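You operate a simulated robot arm through the tools that you are given. There is no shell and no other tool. Be economical: measure what you need, move in short steps, check, and stop when the job is done.

Carry out the task below with a simulated robot arm. There is one attempt and no reset: what you move stays moved.

TASK
Put the short grey core on the top of the packing table away on the low shelf of the core bench. Then open the white door with the red handle, take the black-banded core and leave it on the shelf behind the white doors, then shut the door. Then put the grey spacer on the top of the mixing bench away on the lower shelf of the rewind table. Keep to this order. Set down upright: short grey core.

The check looks at the end state, three seconds after you hand in, the way a careful person would. Anything else that was tipped, shoved, dropped, spilled or broken makes it a failure.

THE ROBOT
A 7-joint arm with a two-finger parallel gripper on a trunk, on a base that drives. Base frame: it is fixed to the floor where the robot stands at the start and does not move with it; the origin is under the middle of the robot, x ahead of it, y to its left, z up; the surface under the hand at the start is at about z = 800. Units: mm, degrees, N and s.
With the tool pointing down near the work surface it reaches from about 520 to 960 mm from the robot's upright axis, wherever it stands. Its first joint turns from -166.0 to 166.0 degrees. Places, roughly: black-banded core (9x9x20 cm) [-1300, 10400, 400]; grey spacer [1000, 9000, 750]; low shelf of the core bench [-2300, 700, 400]; lower shelf of the rewind table (69x24 cm) [-1320, 10680, 300]; shelf behind the white doors (80x22 cm) [1140, 6740, 560]; white door with the red handle [1000, 6500, 500]. Payload 3.91 kg.
The TCP is the grasp point between the finger pads, 30 mm short of the fingertips. In the tool frame z runs along the fingers and y along their closing line. The gripper opens to 110 mm. The fingers are 20 mm wide and 10 mm thick; the gripper's body (48 by 112 mm) begins 55 mm behind the TCP.
Orientation is told as [roll, pitch, yaw] about the base's x, y, z axes, in that order, counted from this pose: with the fingers straight down and closing along the base's y, the tool's x points along the base's -x, its y along +y and its z along -z.

THE INTERFACE
- The arm moves only by the tool apply_moves. Its argument "commands" is text: rows parted by semicolons, each of 7 numbers parted by spaces: the shift along the base's x, y, z in units of 25 mm (1.0 is 25 mm), then the turn, a rotation vector about the base's x, y, z in units of 6 degrees (1.0 is 6 degrees), then the opening in per cent of the stroke, from 0 (shut) to 100 (fully open). In form: dx dy dz ax ay az hand; .... A call has 1 to 10 rows; each row shifts and turns the commanded pose from where the row before left it. A call with a number of a shift or a turn outside -1 to 1 is refused whole. Each row takes 0.2 s and may step no farther than 50 mm and 8.6 degrees from the row before; otherwise, or with a gripper value out of range, the whole call is refused. A pose out of reach is approached as far as the arm can. The call stops where the force on the tool passes 40 N (or 10 N more than at its start, if that is more) or the arm is blocked; 0.2 s more then pass. The fingers move at their own pace (about 72 mm/s each) and stop on an object; they squeeze with about 38 N. The grip force told is the motor's: it shows also when the fingers shut on nothing. Time passes only in rows, and 0.2 s behind the last, so rows that do not move let the fingers close. The reply holds the time, the measured pose of the TCP, the force on the tool along the base axes, the opening and the grip force, in the units named above and with some noise, with the torque about the TCP (base axes, N m) and any sound that the robot's microphone picked up.
- Cameras (640 x 400 px; columns grow to the right, rows downward): "scene" is now at [254.7, -30.1, 1342.2]; the picture's right is [-0.34, -0.94, 0.00], its down [-0.52, 0.19, -0.84] and it looks along [0.79, -0.29, -0.55] (base axes); focal length 274 px, centre (320, 200). "wrist" rides on the gripper at [72, 17, -103] in the tool frame; the picture's right is [-0.23, 0.97, 0.00], its down [-0.76, -0.18, -0.62] and it looks along [-0.61, -0.14, 0.78] (tool axes); focal length 222 px, centre (320, 200). There is no depth. A picture from a camera that has moved, and an enlarged one, comes with that camera's place and axes in the base frame and with its lens.
- capture(camera): a new picture of that camera. No time passes.
- raise_lower(by): slides the trunk up (or, below 0, down) by that many mm; the arm and the scene camera ride with it, the base frame stays. It gives what a move gives, with no picture.
- roll_base(legs): drives the robot by 1 to 6 legs, each [ahead, left, turn to the left] in mm, mm and degrees, along the robot's own axes; the way and the turn of a leg run together, so that a leg with both is an arc; at most 1500 mm and 180 degrees a leg. The arm and the cameras ride along, it lands a little off, and it stops where it bumps. It gives what a move gives.
- pan_tilt(pan, tilt): turns the head with the scene camera to pan (to the left, within 86 degrees either way) and tilt (down, from -29 to 69), counted from straight ahead of the robot. It gives what a move gives.
- enlarge(camera, box): a new picture of the part [left, top, right, bottom] of that camera's present view, enlarged. No time passes.
- close_job(): hands the job in; it is judged then, once.

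Go step by step. Nothing tells you exact positions but the pictures and the camera data: compare them with the known pose of the tool, close in by small moves and look again before you grip or let go. The budget is 165 turns and 108 pictures, counting those below and the enlarged ones. Unless the task says otherwise, let go and move clear before handing in, and close with one line.

The tools are called after "Request:" by a JSON object that holds its "name" and its "arguments". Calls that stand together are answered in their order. apply_moves: Moves the arm, as the interface text tells. Its arguments: {"type":"object","properties":{"commands":{"type":"string"}},"required":["commands"]} The other tools are called the same way: raise_lower (by) slides the trunk up or down; roll_base (legs) drives the base; pan_tilt (pan, tilt) turns the head that bears the scene camera; capture (camera) takes a picture; enlarge (camera, box) takes an enlarged picture of a part of a camera's view; close_job () hands the job in.

At the start:

```text
time_s: 0.0
position: [536.0, -142.2, 1085.8]
orientation: [0.0, 0.1, -0.1]
ft_force: [-0.4, -0.4, 0.2]
moment: [0.0, 0.0, 0.03]
gripper_width: 110.0
grasp_force: 0.0
trunk travel left (down, up): [-525.0, 157.0]
robot x, y, heading: [-0.5, 0.2, -0.3]
head pan, tilt: [-19.9, 33.2]
```

scene: 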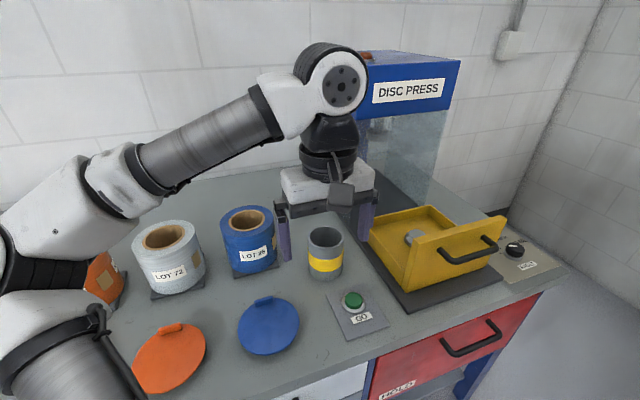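
wrist: 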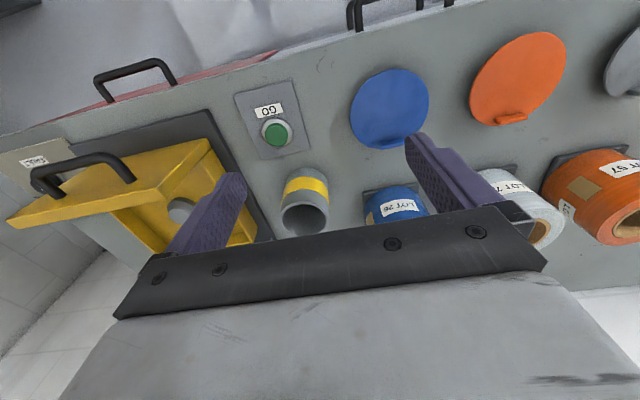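

I see a bench with a disc press, cylinders and a yellow-banded grey core; I don't know yet whether this is the packing table. I'll look around with the head.

Request:
{"name": "pan_tilt", "arguments": {"pan": 60, "tilt": 20}}

Request:
{"name": "capture", "arguments": {"camera": "scene"}}

Request:
{"name": "pan_tilt", "arguments": {"pan": -80, "tilt": 20}}

Request:
{"name": "capture", "arguments": {"camera": "scene"}}

```text
time_s: 1.5
position: [535.7, -144.0, 1084.7]
orientation: [-0.1, -0.1, 0.0]
ft_force: [0.5, -0.6, -0.1]
moment: [0.02, 0.01, -0.02]
gripper_width: 109.9
grasp_force: 0.0
trunk travel left (down, up): [-525.0, 157.0]
robot x, y, heading: [0.6, 0.3, -0.0]
head pan, tilt: [60.0, 20.0]
```

```text
105 pictures are left
camera scene: at [217.6, 80.9, 1363.3], right [0.87, -0.5, 0.0], down [-0.17, -0.3, -0.94], along [0.47, 0.81, -0.34], focal length 274 px, centre (320, 200)
```

scene: 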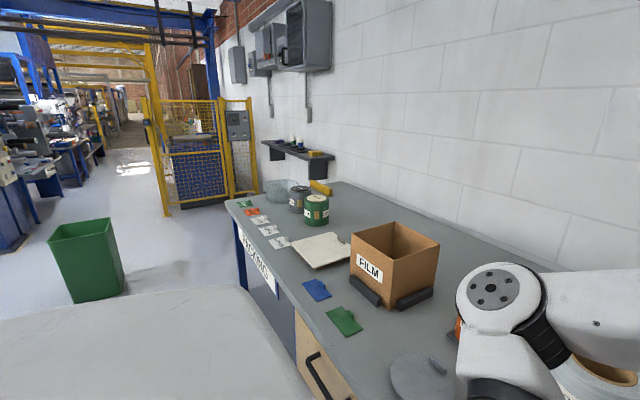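

```text
time_s: 3.8
position: [536.5, -143.5, 1084.9]
orientation: [0.0, 0.0, 0.0]
ft_force: [-0.3, 0.5, -0.5]
moment: [-0.01, -0.05, -0.02]
gripper_width: 110.1
grasp_force: 0.0
trunk travel left (down, up): [-525.0, 157.0]
robot x, y, heading: [0.2, 0.2, 0.1]
head pan, tilt: [-80.0, 20.0]
```

```text
104 pictures are left
camera scene: at [187.2, -91.4, 1363.3], right [-0.98, -0.17, 0.0], down [-0.06, 0.34, -0.94], along [0.16, -0.93, -0.34], focal length 274 px, centre (320, 200)
```

scene: 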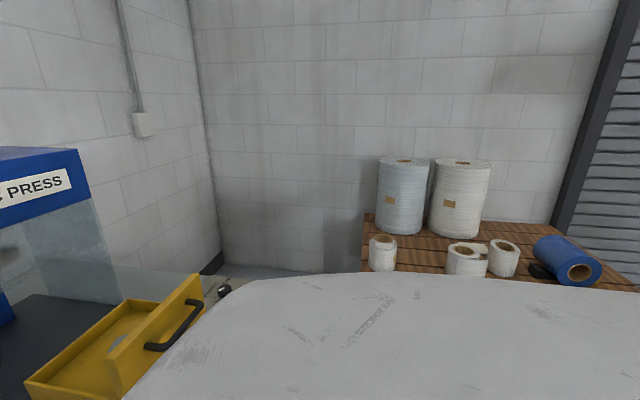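

The bench is labelled "PACKING" toward its far left end, with a small grey cylinder beside a green can. I'll zoom in on it and on the sign.

Request:
{"name": "pan_tilt", "arguments": {"pan": 60, "tilt": 20}}

Request:
{"name": "enlarge", "arguments": {"camera": "scene", "box": [220, 120, 380, 300]}}

Request:
{"name": "enlarge", "arguments": {"camera": "scene", "box": [0, 20, 250, 240]}}

```text
time_s: 6.0
position: [536.5, -142.5, 1084.5]
orientation: [0.0, 0.0, 0.0]
ft_force: [-0.4, 0.3, -0.1]
moment: [-0.01, -0.01, -0.05]
gripper_width: 109.9
grasp_force: 0.0
trunk travel left (down, up): [-525.0, 157.0]
robot x, y, heading: [0.5, -0.3, -0.0]
head pan, tilt: [60.0, 20.0]
```

```text
2.22 times, centred on (300, 210) of scene
camera zoom: at [217.6, 80.9, 1363.3], right [0.87, -0.5, 0.0], down [-0.17, -0.3, -0.94], along [0.47, 0.81, -0.34], focal length 609 px, centre (364, 178)
```

zoom: 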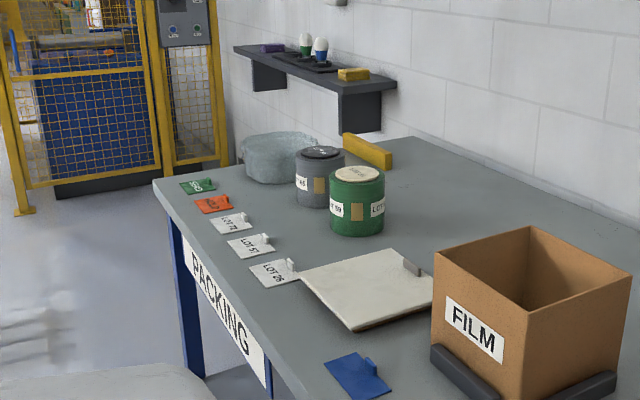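

```text
1.82 times, centred on (125, 130) of scene
camera zoom: at [217.6, 80.9, 1363.3], right [0.87, -0.5, 0.0], down [-0.17, -0.3, -0.94], along [0.47, 0.81, -0.34], focal length 498 px, centre (674, 327)
```

zoom: 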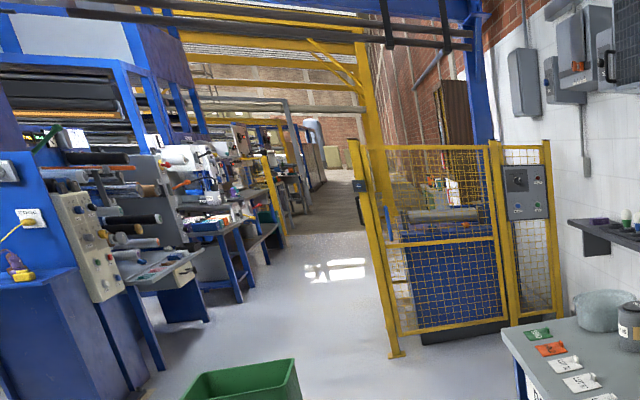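

The lidded grey pot is not a core; the likely candidate is the grey tube with a yellow band near the press. I'll view the rest of the table close up.

Request:
{"name": "pan_tilt", "arguments": {"pan": -15, "tilt": 45}}

Request:
{"name": "capture", "arguments": {"camera": "scene"}}

Request:
{"name": "enlarge", "arguments": {"camera": "wrist", "box": [220, 120, 640, 260]}}

Request:
{"name": "pan_tilt", "arguments": {"pan": 86, "tilt": 15}}

Request:
{"name": "capture", "arguments": {"camera": "scene"}}

```text
time_s: 7.5
position: [537.2, -142.8, 1085.4]
orientation: [0.0, 0.0, 0.1]
ft_force: [-0.2, 1.2, 0.5]
moment: [-0.01, -0.03, -0.01]
gripper_width: 110.0
grasp_force: 0.1
trunk travel left (down, up): [-525.0, 157.0]
robot x, y, heading: [1.2, -0.2, -0.2]
head pan, tilt: [-15.0, 45.0]
```

```text
101 pictures are left
camera scene: at [249.6, -20.7, 1324.7], right [-0.26, -0.97, 0.0], down [-0.68, 0.18, -0.71], along [0.68, -0.18, -0.71], focal length 274 px, centre (320, 200)
```

scene: 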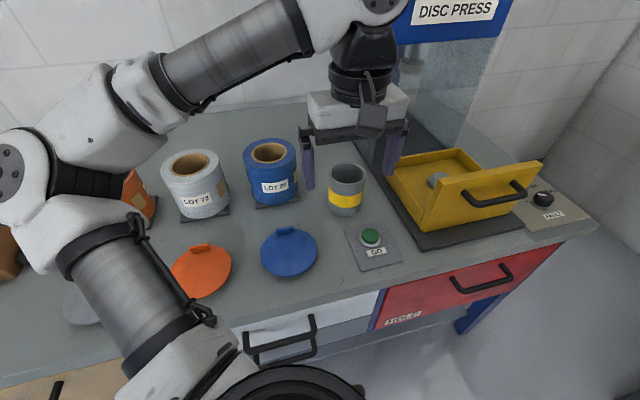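

```text
1.52 times, centred on (430, 190) of wrist
camera zoom: at [463.5, -126.3, 1187.1], right [0.23, 0.97, 0.0], down [0.76, -0.18, 0.62], along [0.61, -0.14, -0.78], focal length 338 px, centre (152, 215)
```

zoom: 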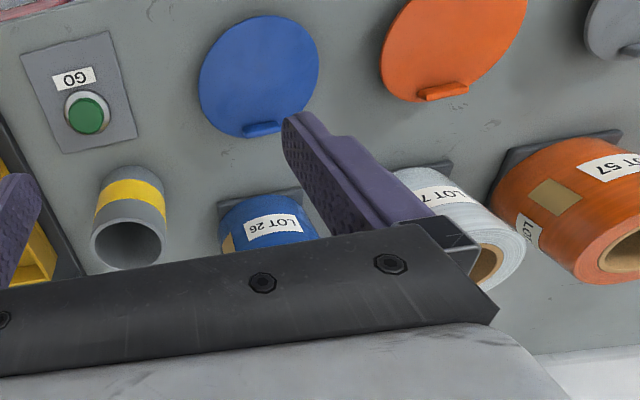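

```text
time_s: 9.2
position: [537.0, -144.1, 1086.2]
orientation: [0.0, -0.1, 0.0]
ft_force: [-0.1, 0.8, -0.5]
moment: [0.03, 0.02, -0.02]
gripper_width: 110.1
grasp_force: 0.0
trunk travel left (down, up): [-525.0, 157.0]
robot x, y, heading: [-1.3, 0.5, 0.1]
head pan, tilt: [85.9, 15.0]
```

```text
99 pictures are left
camera scene: at [177.7, 93.5, 1371.4], right [1.0, -0.07, 0.0], down [-0.02, -0.26, -0.97], along [0.07, 0.96, -0.26], focal length 274 px, centre (320, 200)
```

scene: 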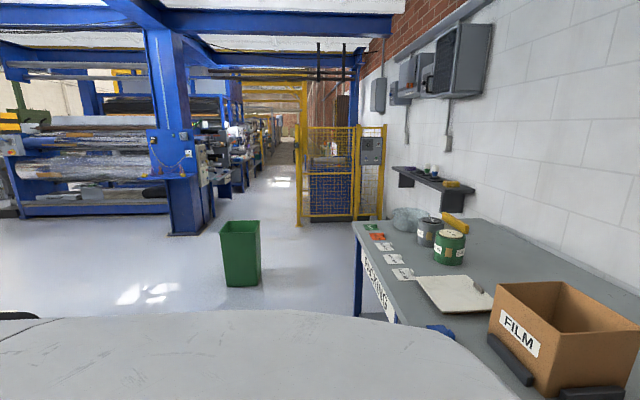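

The yellow-banded grey tube stands at about (712, -208), roughly 85 mm across, top about z 912. Before choosing a grasp I'll back off and scout the core bench shelf.

Request:
{"name": "roll_base", "arguments": {"legs": [[-500, 0, 0], [0, 0, 100]]}}

Request:
{"name": "pan_tilt", "arguments": {"pan": 65, "tilt": 25}}

Request:
{"name": "capture", "arguments": {"camera": "scene"}}

```text
time_s: 11.6
position: [146.8, -143.8, 1084.9]
orientation: [0.0, -0.1, -0.2]
ft_force: [0.2, -0.4, -0.2]
moment: [-0.03, 0.03, 0.0]
gripper_width: 110.0
grasp_force: 0.0
trunk travel left (down, up): [-525.0, 157.0]
robot x, y, heading: [-389.2, -2.1, 0.0]
head pan, tilt: [85.9, 15.0]
stopped in leg 1: the robot was blocked; the commanded pose is now the measured one
```

```text
time_s: 12.5
position: [145.8, -143.2, 1085.6]
orientation: [0.0, -0.1, -0.1]
ft_force: [0.4, 0.0, 0.7]
moment: [0.03, 0.03, -0.02]
gripper_width: 109.8
grasp_force: 0.1
trunk travel left (down, up): [-525.0, 157.0]
robot x, y, heading: [-391.1, 0.9, 0.2]
head pan, tilt: [65.0, 25.0]
```

```text
98 pictures are left
camera scene: at [-180.2, 83.9, 1355.3], right [0.91, -0.42, 0.0], down [-0.18, -0.38, -0.91], along [0.38, 0.82, -0.42], focal length 274 px, centre (320, 200)
```

scene: 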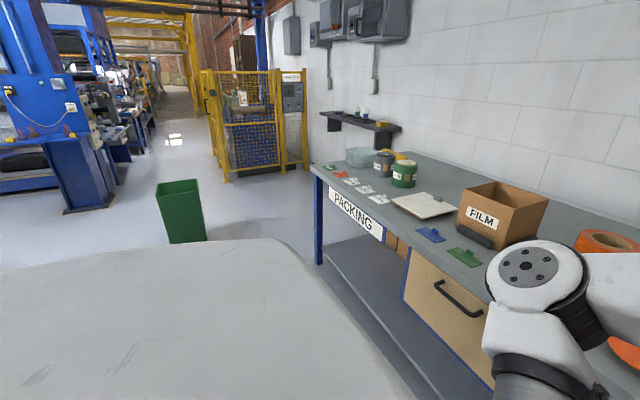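

Backing was blocked at x = -390 by something behind me. I'll look right and left at steeper tilt for context before turning.

Request:
{"name": "roll_base", "arguments": {"legs": [[100, 0, 0]]}}

Request:
{"name": "pan_tilt", "arguments": {"pan": -86, "tilt": 30}}

Request:
{"name": "capture", "arguments": {"camera": "scene"}}

Request:
{"name": "pan_tilt", "arguments": {"pan": 86, "tilt": 30}}

Request:
{"name": "capture", "arguments": {"camera": "scene"}}

```text
time_s: 13.6
position: [247.3, -144.6, 1085.2]
orientation: [0.0, 0.0, -0.2]
ft_force: [0.5, -0.4, -0.4]
moment: [0.01, 0.04, -0.01]
gripper_width: 110.2
grasp_force: 0.1
trunk travel left (down, up): [-525.0, 157.0]
robot x, y, heading: [-290.3, 1.4, 0.2]
head pan, tilt: [65.0, 25.0]
```

```text
time_s: 16.0
position: [245.0, -144.2, 1085.2]
orientation: [0.1, -0.2, -0.2]
ft_force: [-0.2, -0.7, 0.1]
moment: [0.01, 0.0, -0.03]
gripper_width: 110.0
grasp_force: 0.1
trunk travel left (down, up): [-525.0, 157.0]
robot x, y, heading: [-288.0, -0.0, -0.2]
head pan, tilt: [-85.9, 30.0]
```

```text
97 pictures are left
camera scene: at [-113.3, -90.3, 1347.3], right [-1.0, -0.07, 0.0], down [-0.04, 0.5, -0.87], along [0.06, -0.86, -0.5], focal length 274 px, centre (320, 200)
```

scene: 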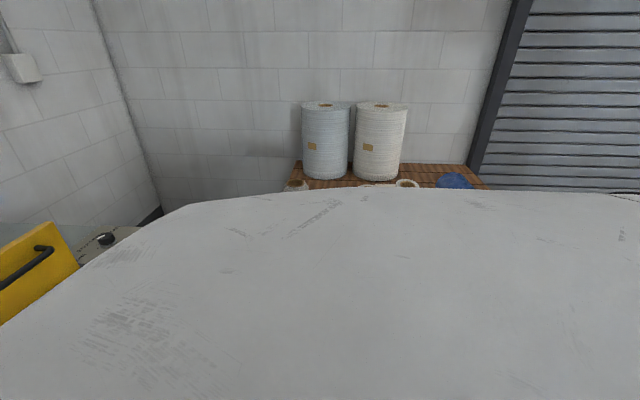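

```text
time_s: 18.6
position: [244.0, -143.2, 1085.5]
orientation: [0.0, -0.1, -0.3]
ft_force: [0.0, 0.6, -0.5]
moment: [0.0, 0.02, -0.01]
gripper_width: 109.9
grasp_force: 0.0
trunk travel left (down, up): [-525.0, 157.0]
robot x, y, heading: [-288.4, 0.2, -0.3]
head pan, tilt: [85.9, 30.0]
```

```text
96 pictures are left
camera scene: at [-113.1, 90.2, 1347.3], right [1.0, -0.07, 0.0], down [-0.04, -0.5, -0.87], along [0.06, 0.86, -0.5], focal length 274 px, centre (320, 200)
```

scene: 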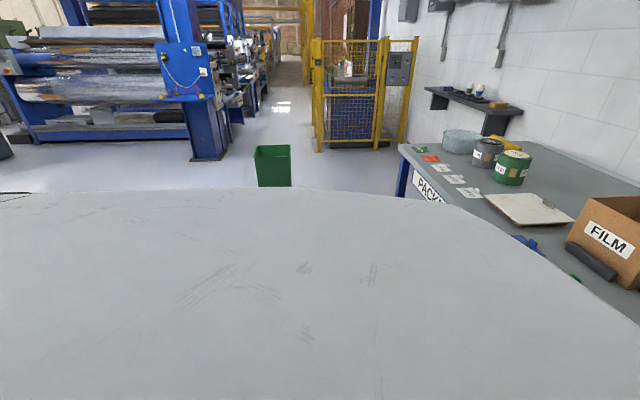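

The left is open floor. I'll strafe left and turn, then look back.

Request:
{"name": "roll_base", "arguments": {"legs": [[0, 500, 0], [0, 0, 60]]}}

Request:
{"name": "capture", "arguments": {"camera": "scene"}}

```text
time_s: 25.5
position: [106.6, 869.0, 1086.2]
orientation: [0.0, -0.2, 59.1]
ft_force: [0.7, -0.3, -0.3]
moment: [-0.02, 0.03, 0.01]
gripper_width: 110.0
grasp_force: 0.0
trunk travel left (down, up): [-525.0, 157.0]
robot x, y, heading: [-292.9, 482.2, 59.3]
head pan, tilt: [85.9, 30.0]
```

```text
95 pictures are left
camera scene: at [-277.2, 680.2, 1347.2], right [0.57, 0.82, 0.0], down [0.41, -0.29, -0.87], along [-0.71, 0.49, -0.5], focal length 274 px, centre (320, 200)
```

scene: 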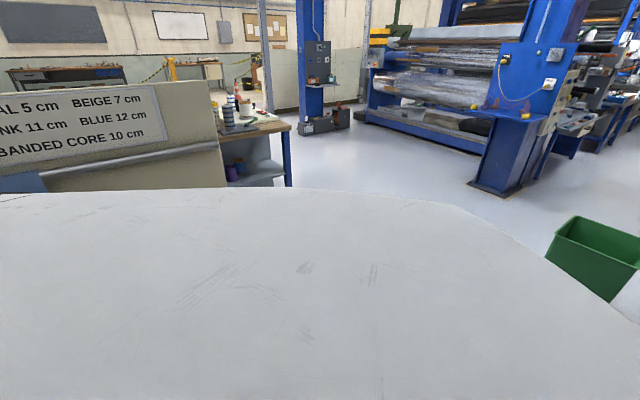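

A low wall with a sign stands behind; beyond it a bench. I'll turn further to read it.

Request:
{"name": "roll_base", "arguments": {"legs": [[0, 300, 0], [0, 0, 45]]}}

Request:
{"name": "capture", "arguments": {"camera": "scene"}}

```text
time_s: 27.4
position: [-15.5, 947.4, 1085.3]
orientation: [0.0, -0.4, 59.7]
ft_force: [-0.3, -0.5, -0.2]
moment: [0.02, -0.02, -0.03]
gripper_width: 110.0
grasp_force: 0.0
trunk travel left (down, up): [-525.0, 157.0]
robot x, y, heading: [-407.2, 555.6, 59.6]
head pan, tilt: [85.9, 30.0]
stopped in leg 1: the robot was blocked; the commanded pose is now the measured one
```

```text
94 pictures are left
camera scene: at [-396.9, 755.2, 1347.3], right [0.57, 0.82, 0.0], down [0.41, -0.28, -0.87], along [-0.71, 0.49, -0.5], focal length 274 px, centre (320, 200)
```

scene: 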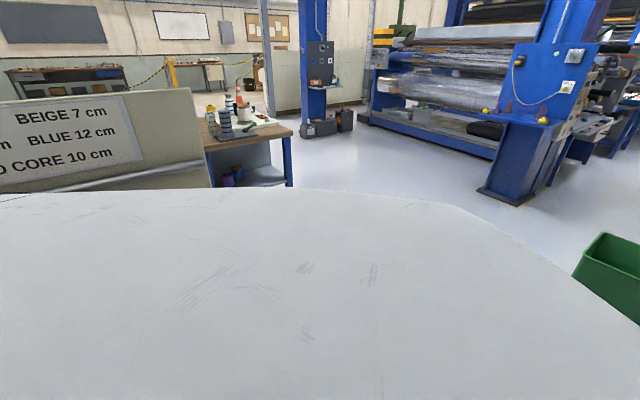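

Blocked by the partition. I'll move away from it, drive up past its end, and turn to face the bench.

Request:
{"name": "roll_base", "arguments": {"legs": [[0, -100, 0], [900, 0, 30], [0, 0, 60]]}}

Request:
{"name": "pan_tilt", "arguments": {"pan": 50, "tilt": 25}}

Request:
{"name": "capture", "arguments": {"camera": "scene"}}

```text
time_s: 35.7
position: [-475.8, 1743.9, 1086.5]
orientation: [0.0, -0.3, 148.2]
ft_force: [-0.3, 1.0, 0.0]
moment: [0.02, 0.01, 0.0]
gripper_width: 109.8
grasp_force: 0.1
trunk travel left (down, up): [-525.0, 157.0]
robot x, y, heading: [-97.7, 1337.4, 148.0]
head pan, tilt: [85.9, 30.0]
```

```text
time_s: 36.7
position: [-475.9, 1743.8, 1086.2]
orientation: [0.0, -0.2, 148.2]
ft_force: [0.3, 0.6, 0.0]
moment: [-0.02, 0.0, 0.04]
gripper_width: 110.2
grasp_force: 0.0
trunk travel left (down, up): [-525.0, 157.0]
robot x, y, heading: [-92.1, 1337.8, 148.2]
head pan, tilt: [50.0, 25.0]
```

```text
93 pictures are left
camera scene: at [-326.4, 1400.3, 1355.2], right [-0.31, 0.95, 0.0], down [0.4, 0.13, -0.91], along [-0.86, -0.28, -0.42], focal length 274 px, centre (320, 200)
```

scene: 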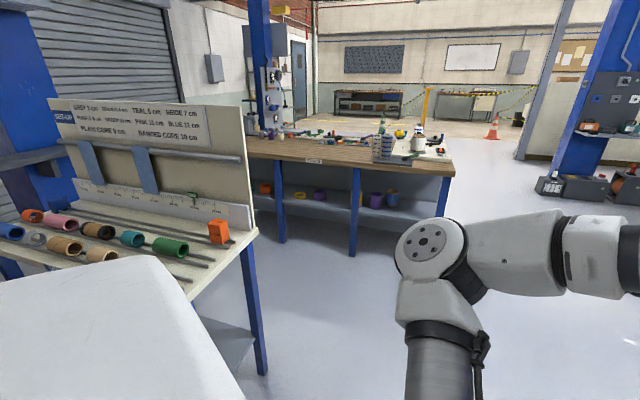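

There's a nearer core-length table and a wooden-topped bench with a shelf beneath around (-2300, 850, 400). I'll zoom on both.

Request:
{"name": "enlarge", "arguments": {"camera": "scene", "box": [230, 110, 470, 260]}}

Request:
{"name": "enlarge", "arguments": {"camera": "scene", "box": [0, 90, 270, 280]}}

```text
2.67 times, centred on (350, 185) of scene
camera zoom: at [-326.4, 1400.3, 1355.2], right [-0.31, 0.95, 0.0], down [0.4, 0.13, -0.91], along [-0.86, -0.28, -0.42], focal length 730 px, centre (240, 240)
```

zoom: 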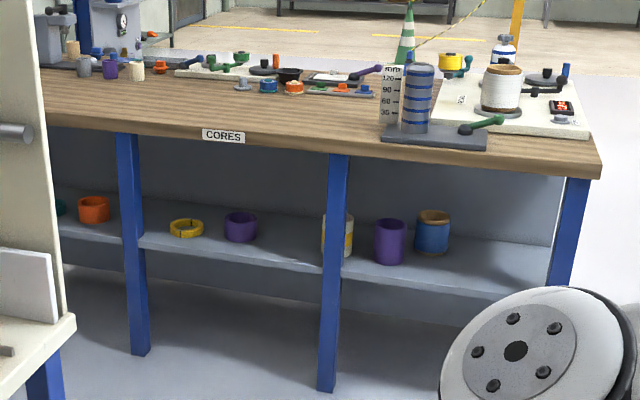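

```text
2.11 times, centred on (135, 185) of scene
camera zoom: at [-326.4, 1400.3, 1355.2], right [-0.31, 0.95, 0.0], down [0.4, 0.13, -0.91], along [-0.86, -0.28, -0.42], focal length 577 px, centre (710, 232)
```

zoom: 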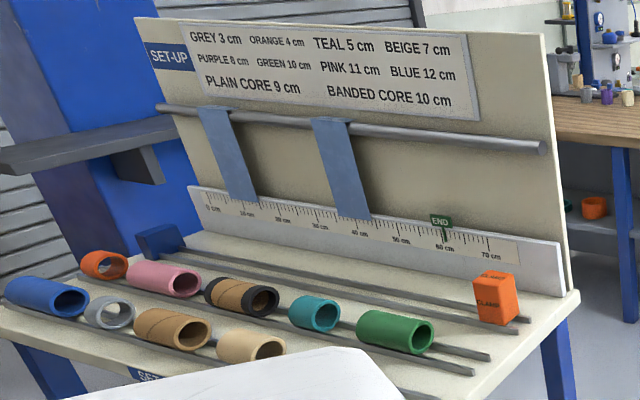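

The wooden bench labelled "CORES" has its low shelf at z≈400 (front x≈-2140) with a free area about (-2260, 1480). I'll go back to the packing table to fetch the grey core.

Request:
{"name": "roll_base", "arguments": {"legs": [[0, 0, -148], [-150, 0, 0], [0, -1380, 0]]}}

Request:
{"name": "pan_tilt", "arguments": {"pan": -10, "tilt": 40}}

Request:
{"name": "apply_moves", "arguments": {"commands": "0 0 0 0 -1 0 100; 0 0 0 0 -1 0 100; 0 0 0 0 -1 0 100; 0 0 0 0 -1 0 100; 0 0 0 0 -1 0 100; 0 0 0 0 -1 0 100; 0 0 0 0 -1 0 100; 0 0 0 0 -0.5 0 100"}}

Request:
{"name": "capture", "arguments": {"camera": "scene"}}

```text
time_s: 54.9
position: [341.2, -182.8, 1085.4]
orientation: [0.0, -0.3, 2.5]
ft_force: [0.8, 1.0, -0.2]
moment: [-0.04, 0.02, 0.02]
gripper_width: 110.3
grasp_force: 0.0
trunk travel left (down, up): [-525.0, 157.0]
robot x, y, heading: [-197.5, -59.8, 2.5]
head pan, tilt: [50.0, 25.0]
```

```text
time_s: 56.2
position: [341.2, -180.8, 1085.3]
orientation: [0.0, -0.2, 2.4]
ft_force: [-0.6, -0.5, -0.1]
moment: [0.03, -0.01, 0.01]
gripper_width: 109.9
grasp_force: 0.0
trunk travel left (down, up): [-525.0, 157.0]
robot x, y, heading: [-198.5, -61.4, 2.5]
head pan, tilt: [-10.0, 40.0]
```

```text
time_s: 58.0
position: [342.1, -181.9, 1086.0]
orientation: [-2.5, -45.3, 3.6]
ft_force: [0.5, -0.1, 0.4]
moment: [-0.03, 0.03, 0.01]
gripper_width: 110.1
grasp_force: 0.0
trunk travel left (down, up): [-525.0, 157.0]
robot x, y, heading: [-197.6, -59.4, 2.5]
head pan, tilt: [-10.0, 40.0]
```

```text
90 pictures are left
camera scene: at [55.5, -65.3, 1331.9], right [-0.13, -0.99, 0.0], down [-0.64, 0.08, -0.77], along [0.76, -0.1, -0.64], focal length 274 px, centre (320, 200)
```

scene: 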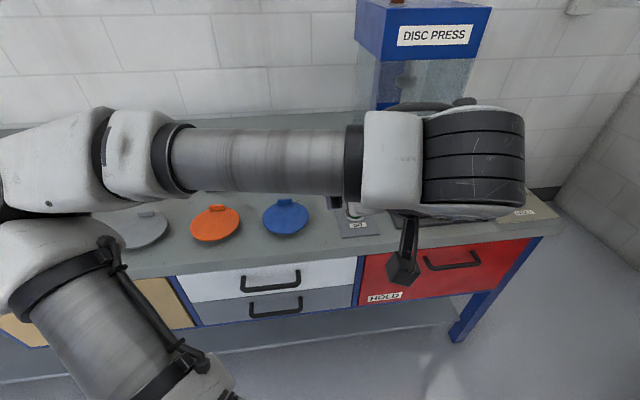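

The arm is tilted 45° and blocks the head's view; I'll straighten the heading, drive in a little and use the wrist camera.

Request:
{"name": "roll_base", "arguments": {"legs": [[130, 0, -2.5]]}}

Request:
{"name": "capture", "arguments": {"camera": "wrist"}}

Request:
{"name": "capture", "arguments": {"camera": "scene"}}

```text
time_s: 59.3
position: [464.7, -204.1, 1085.4]
orientation: [-2.4, -45.2, 0.8]
ft_force: [-0.5, 0.3, -0.2]
moment: [0.03, 0.03, 0.01]
gripper_width: 109.9
grasp_force: 0.0
trunk travel left (down, up): [-525.0, 157.0]
robot x, y, heading: [-70.4, -63.0, -0.2]
head pan, tilt: [-10.0, 40.0]
```

```text
89 pictures are left
camera wrist: at [340.6, -184.8, 1105.1], right [0.18, 0.98, 0.13], down [0.09, -0.15, 0.98], along [0.98, -0.16, -0.12], focal length 222 px, centre (320, 200)
```

wrist: 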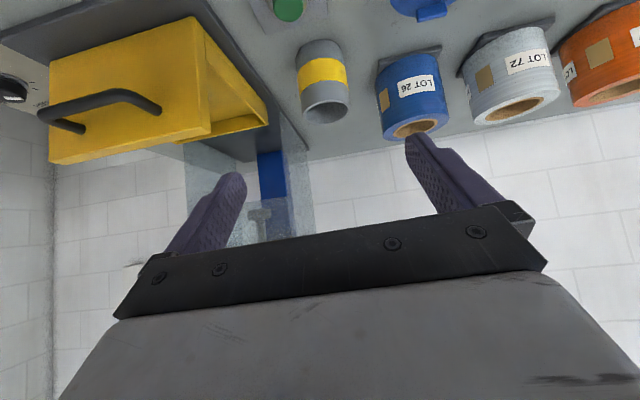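

```text
88 pictures are left
camera scene: at [184.9, -74.8, 1331.7], right [-0.18, -0.98, 0.0], down [-0.63, 0.11, -0.77], along [0.75, -0.14, -0.64], focal length 274 px, centre (320, 200)
```

scene: 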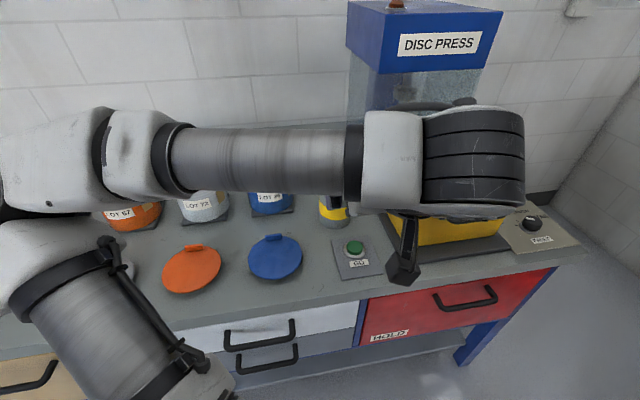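

Both views agree: core axis near (705, -210), about 88 mm across, top z≈912. I'll level the hand and go to a stand-off on the 45° line.

Request:
{"name": "apply_moves", "arguments": {"commands": "0.88 -0.05 -0.68 0.14 0 0.14 100; 0.88 -0.05 -0.68 0.14 0 0.05 100; 0.88 -0.05 -0.68 0 0 0 100; 0.88 -0.05 -0.68 0 0 0 100; 0.88 -0.05 -0.68 0 0 0 100"}}

Request:
{"name": "capture", "arguments": {"camera": "wrist"}}

```text
time_s: 60.5
position: [576.2, -210.0, 1000.3]
orientation: [-0.1, -45.2, 0.3]
ft_force: [0.2, -0.4, 0.2]
moment: [0.03, 0.05, 0.0]
gripper_width: 110.3
grasp_force: 0.0
trunk travel left (down, up): [-525.0, 157.0]
robot x, y, heading: [-71.7, -58.2, -0.2]
head pan, tilt: [-10.0, 40.0]
```

```text
87 pictures are left
camera wrist: at [451.6, -193.2, 1020.7], right [0.16, 0.97, 0.16], down [0.09, -0.18, 0.98], along [0.98, -0.14, -0.12], focal length 222 px, centre (320, 200)
```

wrist: 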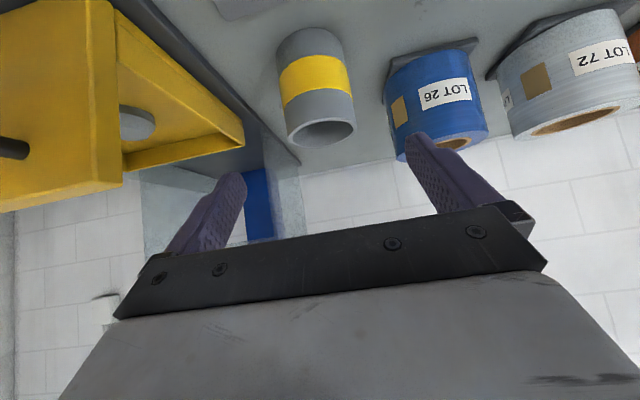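

Core axis refined to (705, -213). Approaching along the fingers.

Request:
{"name": "apply_moves", "arguments": {"commands": "0.95 -0.03 -0.96 0 0 0 100; 0.95 -0.03 -0.96 0 0 0 100; 0.95 -0.03 -0.96 0 0 0 100; 0.95 -0.03 -0.96 0 0 0 100"}}

Request:
{"name": "capture", "arguments": {"camera": "wrist"}}

```text
time_s: 61.5
position: [670.6, -213.1, 902.7]
orientation: [-0.1, -45.1, 0.2]
ft_force: [-0.5, 0.5, 0.2]
moment: [-0.03, 0.02, -0.01]
gripper_width: 110.0
grasp_force: 0.2
trunk travel left (down, up): [-525.0, 157.0]
robot x, y, heading: [-73.3, -60.2, 0.0]
head pan, tilt: [-10.0, 40.0]
```

```text
86 pictures are left
camera wrist: at [546.5, -196.1, 922.8], right [0.16, 0.97, 0.16], down [0.09, -0.18, 0.98], along [0.98, -0.14, -0.12], focal length 222 px, centre (320, 200)
```

wrist: 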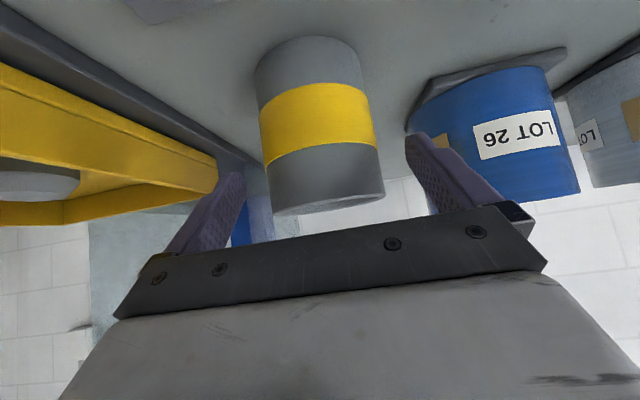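

The core is centred between the fingers; one last step and close.

Request:
{"name": "apply_moves", "arguments": {"commands": "0.95 0 -0.9 0 0 0 100; 0 0 0 0 0 0 0; 0 0 0 0 0 0 0; 0 0 0 0 0 0 0; 0 0 0 0 0 0 0"}}

Request:
{"name": "capture", "arguments": {"camera": "wrist"}}

```text
time_s: 62.7
position: [695.4, -210.9, 879.7]
orientation: [-0.1, -45.2, 0.1]
ft_force: [0.2, -0.3, -0.1]
moment: [0.01, 0.03, -0.01]
gripper_width: 85.5
grasp_force: 37.8
trunk travel left (down, up): [-525.0, 157.0]
robot x, y, heading: [-67.2, -57.7, -0.3]
head pan, tilt: [-10.0, 40.0]
```

```text
85 pictures are left
camera wrist: at [570.7, -194.4, 900.6], right [0.16, 0.97, 0.16], down [0.09, -0.18, 0.98], along [0.98, -0.14, -0.12], focal length 222 px, centre (320, 200)
```

wrist: 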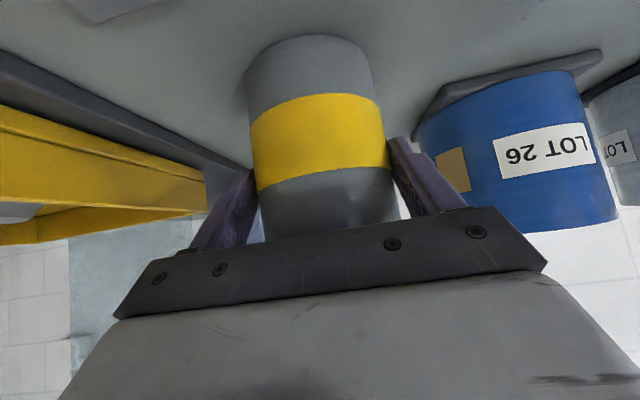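

Gripped at 85.5 mm. Lift straight up, then back away.

Request:
{"name": "apply_moves", "arguments": {"commands": "0 0 1 0 0 0 0; 0 0 1 0 0 0 0; 0 0 1 0 0 0 0; 0 0 1 0 0 0 0; 0 0 1 0 0 0 0; 0 0 1 0 0 0 0; 0 0 1 0 0 0 0; 0 0 1 0 0 0 0"}}

Request:
{"name": "roll_base", "arguments": {"legs": [[-200, 0, 0], [0, 1450, 0]]}}

Request:
{"name": "capture", "arguments": {"camera": "wrist"}}

```text
time_s: 64.5
position: [693.4, -214.4, 1083.5]
orientation: [0.0, -45.1, 0.2]
ft_force: [0.1, 0.7, -1.2]
moment: [0.0, 0.03, 0.02]
gripper_width: 85.3
grasp_force: 38.1
trunk travel left (down, up): [-525.0, 157.0]
robot x, y, heading: [-70.2, -60.9, -0.2]
head pan, tilt: [-10.0, 40.0]
```

```text
time_s: 77.2
position: [506.8, 1217.5, 1081.7]
orientation: [-0.1, -45.4, -1.3]
ft_force: [-1.1, 0.5, -2.0]
moment: [-0.01, 0.05, -0.02]
gripper_width: 84.8
grasp_force: 37.7
trunk travel left (down, up): [-525.0, 157.0]
robot x, y, heading: [-254.9, 1392.6, -1.7]
head pan, tilt: [-10.0, 40.0]
```

```text
84 pictures are left
camera wrist: at [383.2, 1237.4, 1102.5], right [0.18, 0.97, 0.16], down [0.09, -0.18, 0.98], along [0.98, -0.16, -0.12], focal length 222 px, centre (320, 200)
```

wrist: 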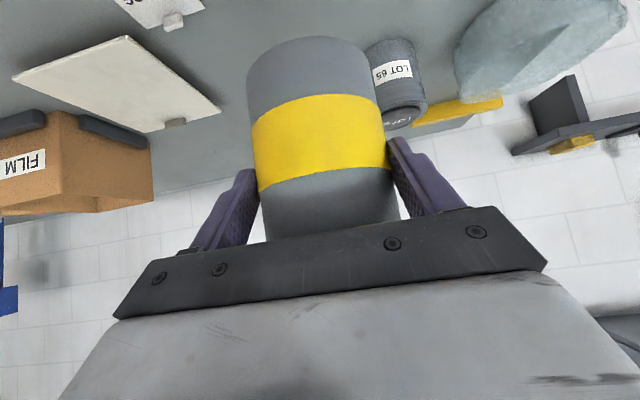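

The core is held upright and I'm clear of the table. Now turn about and drive toward the core bench, stopping short.

Request:
{"name": "roll_base", "arguments": {"legs": [[0, 100, 0], [0, 0, 180], [700, 0, 1.5]]}}

Request:
{"name": "pan_tilt", "arguments": {"pan": 10, "tilt": 30}}

Request:
{"name": "capture", "arguments": {"camera": "scene"}}

```text
time_s: 89.6
position: [-1721.5, 1688.8, 1082.1]
orientation: [-0.1, -45.2, 179.1]
ft_force: [-0.6, 0.7, -1.2]
moment: [-0.03, -0.03, 0.0]
gripper_width: 83.6
grasp_force: 38.5
trunk travel left (down, up): [-525.0, 157.0]
robot x, y, heading: [-959.0, 1520.7, 178.5]
head pan, tilt: [-10.0, 40.0]
```

```text
time_s: 90.4
position: [-1721.9, 1689.6, 1082.7]
orientation: [-0.1, -45.1, 179.1]
ft_force: [0.9, 0.1, -2.4]
moment: [-0.03, -0.04, 0.03]
gripper_width: 83.7
grasp_force: 38.2
trunk travel left (down, up): [-525.0, 157.0]
robot x, y, heading: [-960.1, 1519.8, 178.5]
head pan, tilt: [10.0, 30.0]
```

```text
83 pictures are left
camera scene: at [-1219.6, 1510.3, 1347.2], right [-0.15, 0.99, 0.0], down [0.49, 0.07, -0.87], along [-0.86, -0.13, -0.5], focal length 274 px, centre (320, 200)
```

scene: 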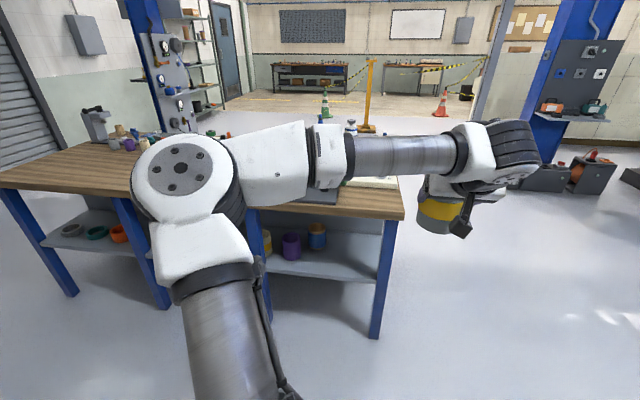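

Bench leg at y≈1658; free shelf area confirmed right of the purple/blue items. I'll advance slightly, shift left 200 and lower the trunk fully, checking the grip.

Request:
{"name": "roll_base", "arguments": {"legs": [[150, 0, 1], [0, 200, 0]]}}

Request:
{"name": "raise_lower", "arguments": {"by": -520}}

Request:
{"name": "capture", "arguments": {"camera": "wrist"}}

Request:
{"name": "capture", "arguments": {"camera": "scene"}}

```text
time_s: 93.6
position: [-1876.5, 1475.6, 1081.6]
orientation: [-0.1, -45.1, -179.8]
ft_force: [-0.4, -0.6, -2.3]
moment: [0.05, -0.07, 0.02]
gripper_width: 83.6
grasp_force: 38.5
trunk travel left (down, up): [-525.0, 157.0]
robot x, y, heading: [-1113.0, 1323.0, 179.8]
head pan, tilt: [10.0, 30.0]
```

```text
refused: -520 is not a number from -400 to 400
```

```text
82 pictures are left
camera wrist: at [-1753.2, 1458.8, 1102.6], right [-0.16, -0.97, 0.16], down [-0.09, 0.18, 0.98], along [-0.98, 0.14, -0.12], focal length 222 px, centre (320, 200)
```

wrist: 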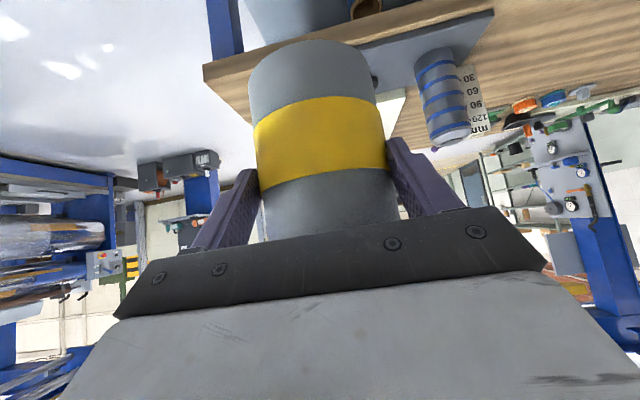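

```text
81 pictures are left
camera scene: at [-1371.8, 1306.0, 1347.2], right [-0.17, 0.99, 0.0], down [0.49, 0.09, -0.87], along [-0.85, -0.15, -0.5], focal length 274 px, centre (320, 200)
```

scene: 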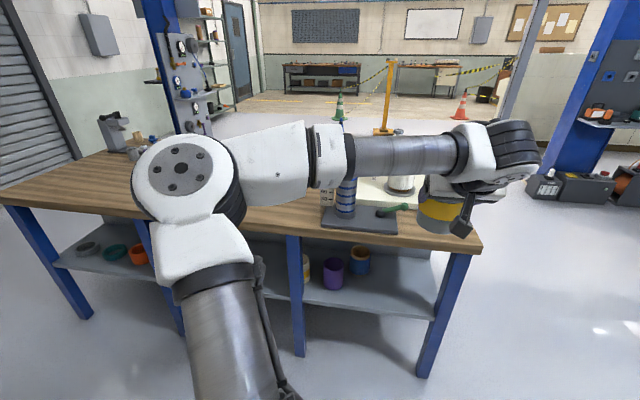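

The grip is still good. The forearm currently runs parallel to the bench, so I'll lower the trunk and extend the arm farther forward before inserting.

Request:
{"name": "raise_lower", "arguments": {"by": -400}}

Request:
{"name": "raise_lower", "arguments": {"by": -124}}

Request:
{"name": "apply_moves", "arguments": {"commands": "-1 0 0 0 0 0 0; -1 0 0 0 0 0 0; -1 0 0 0 0 0 0; -1 0 0 0 0 0 0; -1 0 0 0 0 0 0; -1 0 0 0 0 0 0"}}

Request:
{"name": "capture", "arguments": {"camera": "scene"}}

```text
time_s: 97.4
position: [-1877.7, 1475.6, 682.0]
orientation: [-0.1, -45.2, -179.8]
ft_force: [0.0, 0.2, -1.8]
moment: [-0.01, -0.06, 0.01]
gripper_width: 83.4
grasp_force: 38.3
trunk travel left (down, up): [-125.0, 557.0]
robot x, y, heading: [-1113.7, 1322.2, 179.8]
head pan, tilt: [10.0, 30.0]
```

```text
time_s: 99.1
position: [-1874.1, 1478.5, 631.4]
orientation: [0.4, -45.9, 179.7]
ft_force: [0.2, 0.2, -1.1]
moment: [-0.01, -0.06, 0.01]
gripper_width: 83.4
grasp_force: 38.0
trunk travel left (down, up): [-66.0, 616.0]
robot x, y, heading: [-1112.6, 1322.6, 179.8]
head pan, tilt: [10.0, 30.0]
stopped: the arm was blocked; the commanded pose is now the measured one
```

```text
time_s: 100.5
position: [-2025.9, 1478.6, 632.7]
orientation: [0.4, -45.8, 179.5]
ft_force: [0.3, 0.8, -1.4]
moment: [-0.02, -0.04, 0.02]
gripper_width: 83.5
grasp_force: 38.2
trunk travel left (down, up): [-66.0, 616.0]
robot x, y, heading: [-1115.2, 1319.3, 179.9]
head pan, tilt: [10.0, 30.0]
```

```text
80 pictures are left
camera scene: at [-1367.2, 1307.7, 892.1], right [-0.17, 0.99, 0.0], down [0.49, 0.08, -0.87], along [-0.86, -0.15, -0.49], focal length 274 px, centre (320, 200)
```

scene: 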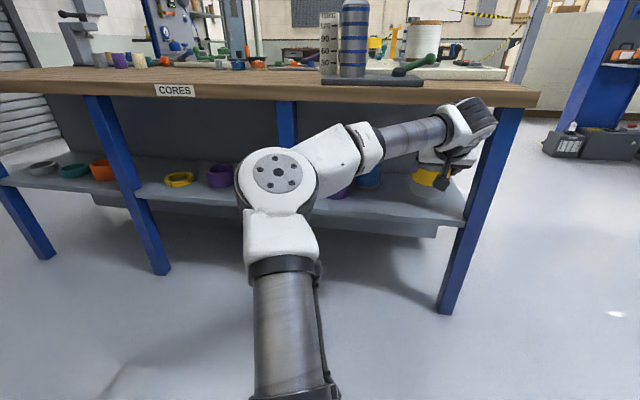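

The trunk stopped at the elbow's low limit. To make the forearm point into the shelf, I'll stand farther right (+y) and swing the hand left relative to the robot.

Request:
{"name": "roll_base", "arguments": {"legs": [[-130, 0, 0], [0, -420, 0]]}}

Request:
{"name": "apply_moves", "arguments": {"commands": "0.5 -1 0 0 0 0 0; 0.5 -1 0 0 0 0 0; 0.5 -1 0 0 0 0 0; 0.5 -1 0 0 0 0 0; 0.5 -1 0 0 0 0 0; 0.5 -1 0 0 0 0 0; 0.5 -1 0 0 0 0 0; 0.5 -1 0 0 0 0 0; 0 -1 0 0 0 0 0; 0 -1 0 0 0 0 0"}}

Request:
{"name": "apply_moves", "arguments": {"commands": "0 -1 0 0 0 0 0; 0 -1 0 0 0 0 0; 0 -1 0 0 0 0 0; 0 -1 0 0 0 0 0; 0 -1 0 0 0 0 0; 0 -1 0 0 0 0 0; 0 -1 0 0 0 0 0"}}

Request:
{"name": "capture", "arguments": {"camera": "scene"}}

```text
time_s: 105.2
position: [-1887.9, 1907.0, 630.7]
orientation: [0.3, -45.7, 179.2]
ft_force: [-0.5, -0.2, -2.2]
moment: [0.03, -0.03, -0.01]
gripper_width: 83.0
grasp_force: 37.9
trunk travel left (down, up): [-66.0, 616.0]
robot x, y, heading: [-977.0, 1741.9, 179.2]
head pan, tilt: [10.0, 30.0]
```

```text
time_s: 107.5
position: [-1789.2, 1657.7, 629.1]
orientation: [0.0, -45.7, 179.3]
ft_force: [0.6, -0.4, -1.5]
moment: [-0.01, -0.1, -0.02]
gripper_width: 82.8
grasp_force: 37.7
trunk travel left (down, up): [-66.0, 616.0]
robot x, y, heading: [-978.5, 1743.7, 179.2]
head pan, tilt: [10.0, 30.0]
```

```text
time_s: 109.0
position: [-1787.2, 1483.9, 630.6]
orientation: [0.0, -45.7, 179.3]
ft_force: [0.1, 0.1, -1.5]
moment: [-0.04, -0.07, 0.0]
gripper_width: 82.6
grasp_force: 38.6
trunk travel left (down, up): [-66.0, 616.0]
robot x, y, heading: [-976.0, 1740.3, 179.4]
head pan, tilt: [10.0, 30.0]
```

```text
79 pictures are left
camera scene: at [-1232.7, 1728.1, 892.1], right [-0.16, 0.99, 0.0], down [0.49, 0.08, -0.87], along [-0.86, -0.14, -0.5], focal length 274 px, centre (320, 200)
```

scene: 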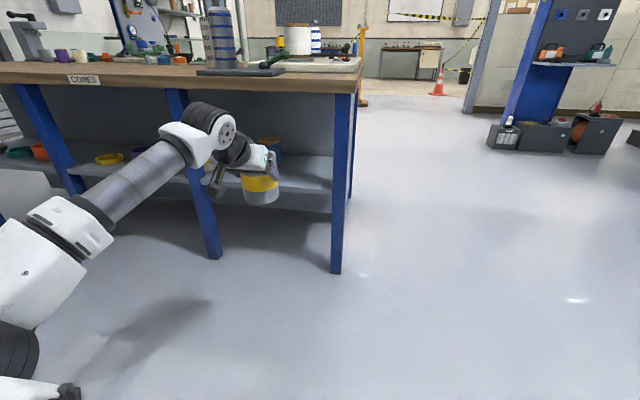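

The forearm now points into the bench. Lower the trunk the rest and check the grip.

Request:
{"name": "raise_lower", "arguments": {"by": -62}}

Request:
{"name": "capture", "arguments": {"camera": "wrist"}}

```text
time_s: 110.3
position: [-1788.2, 1484.4, 632.6]
orientation: [0.3, -45.8, 179.1]
ft_force: [-0.9, 0.4, -2.3]
moment: [0.01, -0.05, -0.02]
gripper_width: 82.7
grasp_force: 38.2
trunk travel left (down, up): [-67.0, 616.0]
robot x, y, heading: [-980.4, 1744.4, 179.4]
head pan, tilt: [10.0, 30.0]
stopped: the arm was blocked; the commanded pose is now the measured one
```

```text
78 pictures are left
camera wrist: at [-1663.6, 1465.7, 651.3], right [-0.17, -0.97, 0.17], down [-0.08, 0.18, 0.98], along [-0.98, 0.15, -0.11], focal length 222 px, centre (320, 200)
```

wrist: 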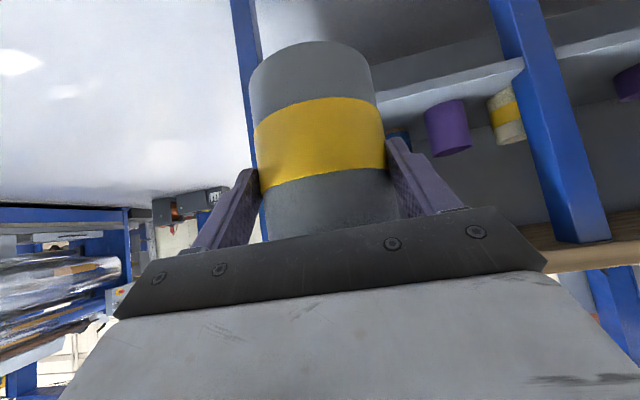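

Trunk can't go lower, so I'll lower with the arm instead.

Request:
{"name": "apply_moves", "arguments": {"commands": "0 0 -1 0 0 0 0; 0 0 -1 0 0 0 0; 0 0 -1 0 0 0 0; 0 0 -1 0 0 0 0; 0 0 -1 0 0 0 0"}}

Request:
{"name": "roll_base", "arguments": {"legs": [[200, 0, 0.6]]}}

Request:
{"name": "capture", "arguments": {"camera": "scene"}}

Request:
{"name": "capture", "arguments": {"camera": "wrist"}}

```text
time_s: 111.5
position: [-1786.7, 1484.3, 505.7]
orientation: [0.0, -45.7, 179.3]
ft_force: [-0.2, 1.0, -1.9]
moment: [-0.05, -0.05, 0.04]
gripper_width: 82.8
grasp_force: 37.9
trunk travel left (down, up): [-67.0, 616.0]
robot x, y, heading: [-976.2, 1741.0, 179.3]
head pan, tilt: [10.0, 30.0]
```

```text
time_s: 113.1
position: [-1978.5, 1469.9, 505.4]
orientation: [0.1, -45.7, -179.7]
ft_force: [0.1, -0.5, -2.0]
moment: [0.01, -0.06, 0.01]
gripper_width: 82.6
grasp_force: 38.2
trunk travel left (down, up): [-67.0, 616.0]
robot x, y, heading: [-1173.5, 1742.9, -179.7]
head pan, tilt: [10.0, 30.0]
```

```text
77 pictures are left
camera scene: at [-1429.1, 1725.2, 892.2], right [-0.18, 0.98, 0.0], down [0.49, 0.09, -0.87], along [-0.85, -0.16, -0.5], focal length 274 px, centre (320, 200)
```

scene: 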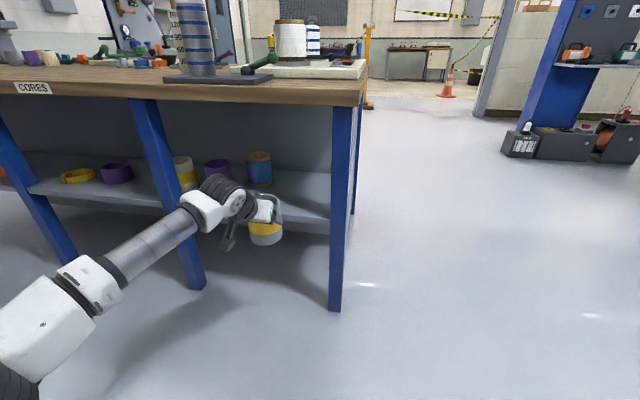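

```text
76 pictures are left
camera wrist: at [-1854.4, 1453.5, 524.9], right [-0.15, -0.97, 0.16], down [-0.09, 0.18, 0.98], along [-0.98, 0.13, -0.11], focal length 222 px, centre (320, 200)
```

wrist: 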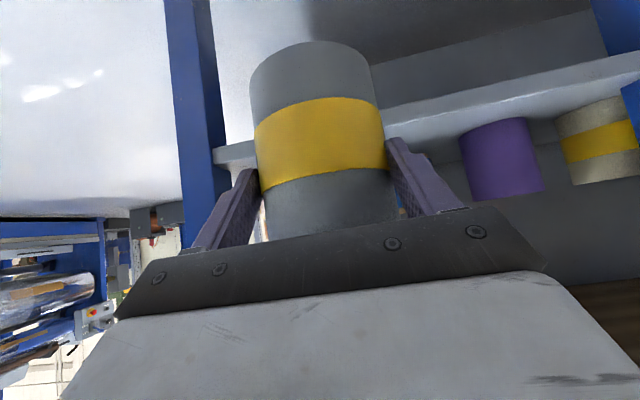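

Core bottom is about z 425, shelf top about 403. I'll raise 25 mm for margin, drive 150 mm in, and look.

Request:
{"name": "apply_moves", "arguments": {"commands": "0 0 1 0 0 0 0"}}

Request:
{"name": "roll_base", "arguments": {"legs": [[150, 0, 0]]}}

Request:
{"name": "capture", "arguments": {"camera": "wrist"}}

Request:
{"name": "enlarge", "arguments": {"camera": "scene", "box": [120, 60, 400, 260]}}

```text
time_s: 113.5
position: [-1978.3, 1469.0, 531.4]
orientation: [0.5, -45.7, -179.9]
ft_force: [0.0, 0.9, -2.0]
moment: [0.0, -0.04, 0.02]
gripper_width: 82.8
grasp_force: 38.1
trunk travel left (down, up): [-67.0, 616.0]
robot x, y, heading: [-1175.3, 1743.5, -179.6]
head pan, tilt: [10.0, 30.0]
```

```text
time_s: 114.8
position: [-2131.0, 1467.8, 531.1]
orientation: [0.4, -45.8, -179.9]
ft_force: [0.1, -0.1, -1.8]
moment: [-0.06, -0.04, 0.01]
gripper_width: 82.5
grasp_force: 38.0
trunk travel left (down, up): [-67.0, 616.0]
robot x, y, heading: [-1328.1, 1742.4, -179.4]
head pan, tilt: [10.0, 30.0]
```

```text
75 pictures are left
camera wrist: at [-2007.0, 1452.1, 550.9], right [-0.15, -0.97, 0.17], down [-0.09, 0.18, 0.98], along [-0.98, 0.13, -0.11], focal length 222 px, centre (320, 200)
```

wrist: 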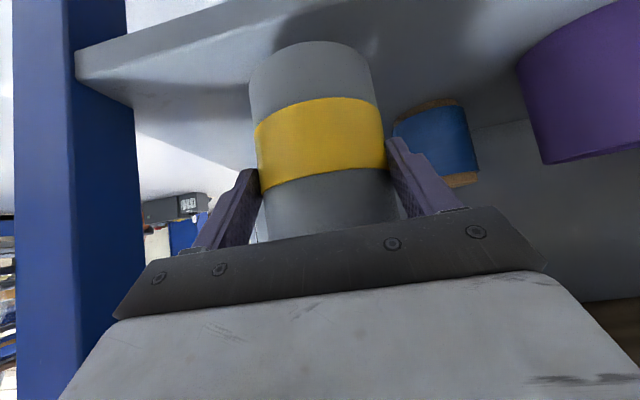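

```text
2.00 times, centred on (260, 160) of scene
camera zoom: at [-1581.8, 1725.6, 892.2], right [-0.18, 0.98, 0.0], down [0.49, 0.09, -0.87], along [-0.85, -0.16, -0.5], focal length 548 px, centre (440, 280)
```

zoom: 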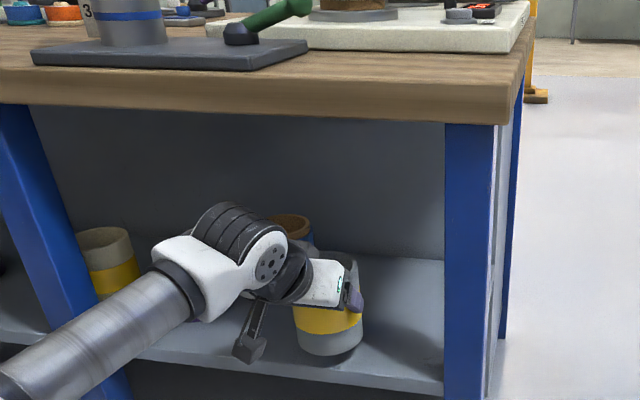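

Clear of everything; advance another 95 mm.

Request:
{"name": "roll_base", "arguments": {"legs": [[95, 0, -0.5]]}}

Request:
{"name": "capture", "arguments": {"camera": "wrist"}}

Request:
{"name": "enlarge", "arguments": {"camera": "scene", "box": [160, 100, 360, 240]}}

```text
time_s: 116.0
position: [-2229.7, 1473.3, 531.2]
orientation: [0.3, -45.7, 179.9]
ft_force: [0.4, 0.4, -1.2]
moment: [0.01, -0.02, 0.04]
gripper_width: 82.4
grasp_force: 38.1
trunk travel left (down, up): [-67.0, 616.0]
robot x, y, heading: [-1422.1, 1742.2, -180.0]
head pan, tilt: [10.0, 30.0]
```

```text
73 pictures are left
camera wrist: at [-2104.4, 1455.9, 550.7], right [-0.16, -0.97, 0.17], down [-0.09, 0.18, 0.98], along [-0.98, 0.14, -0.11], focal length 222 px, centre (320, 200)
```

wrist: 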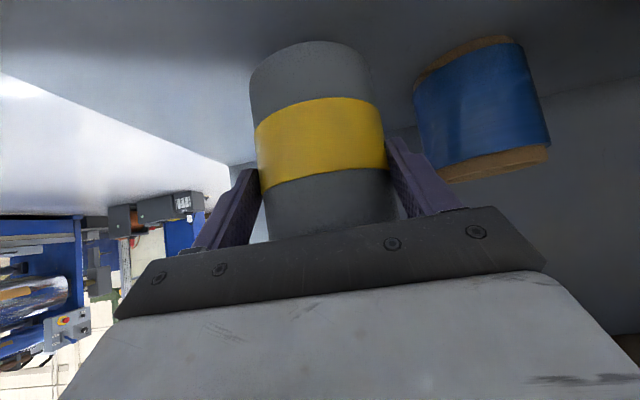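

```text
2.86 times, centred on (260, 170) of scene
camera zoom: at [-1677.5, 1726.5, 892.2], right [-0.17, 0.98, 0.0], down [0.49, 0.09, -0.87], along [-0.86, -0.15, -0.5], focal length 782 px, centre (491, 286)
```

zoom: 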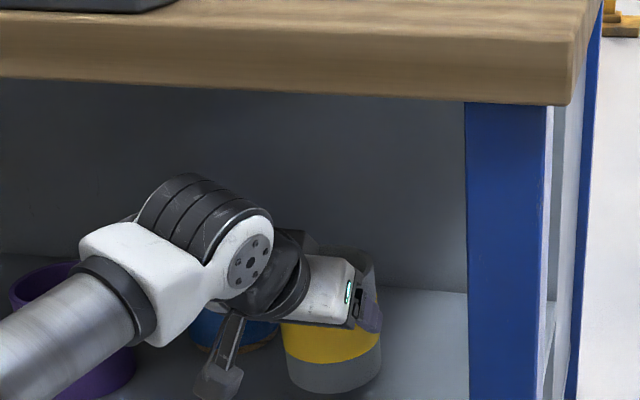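

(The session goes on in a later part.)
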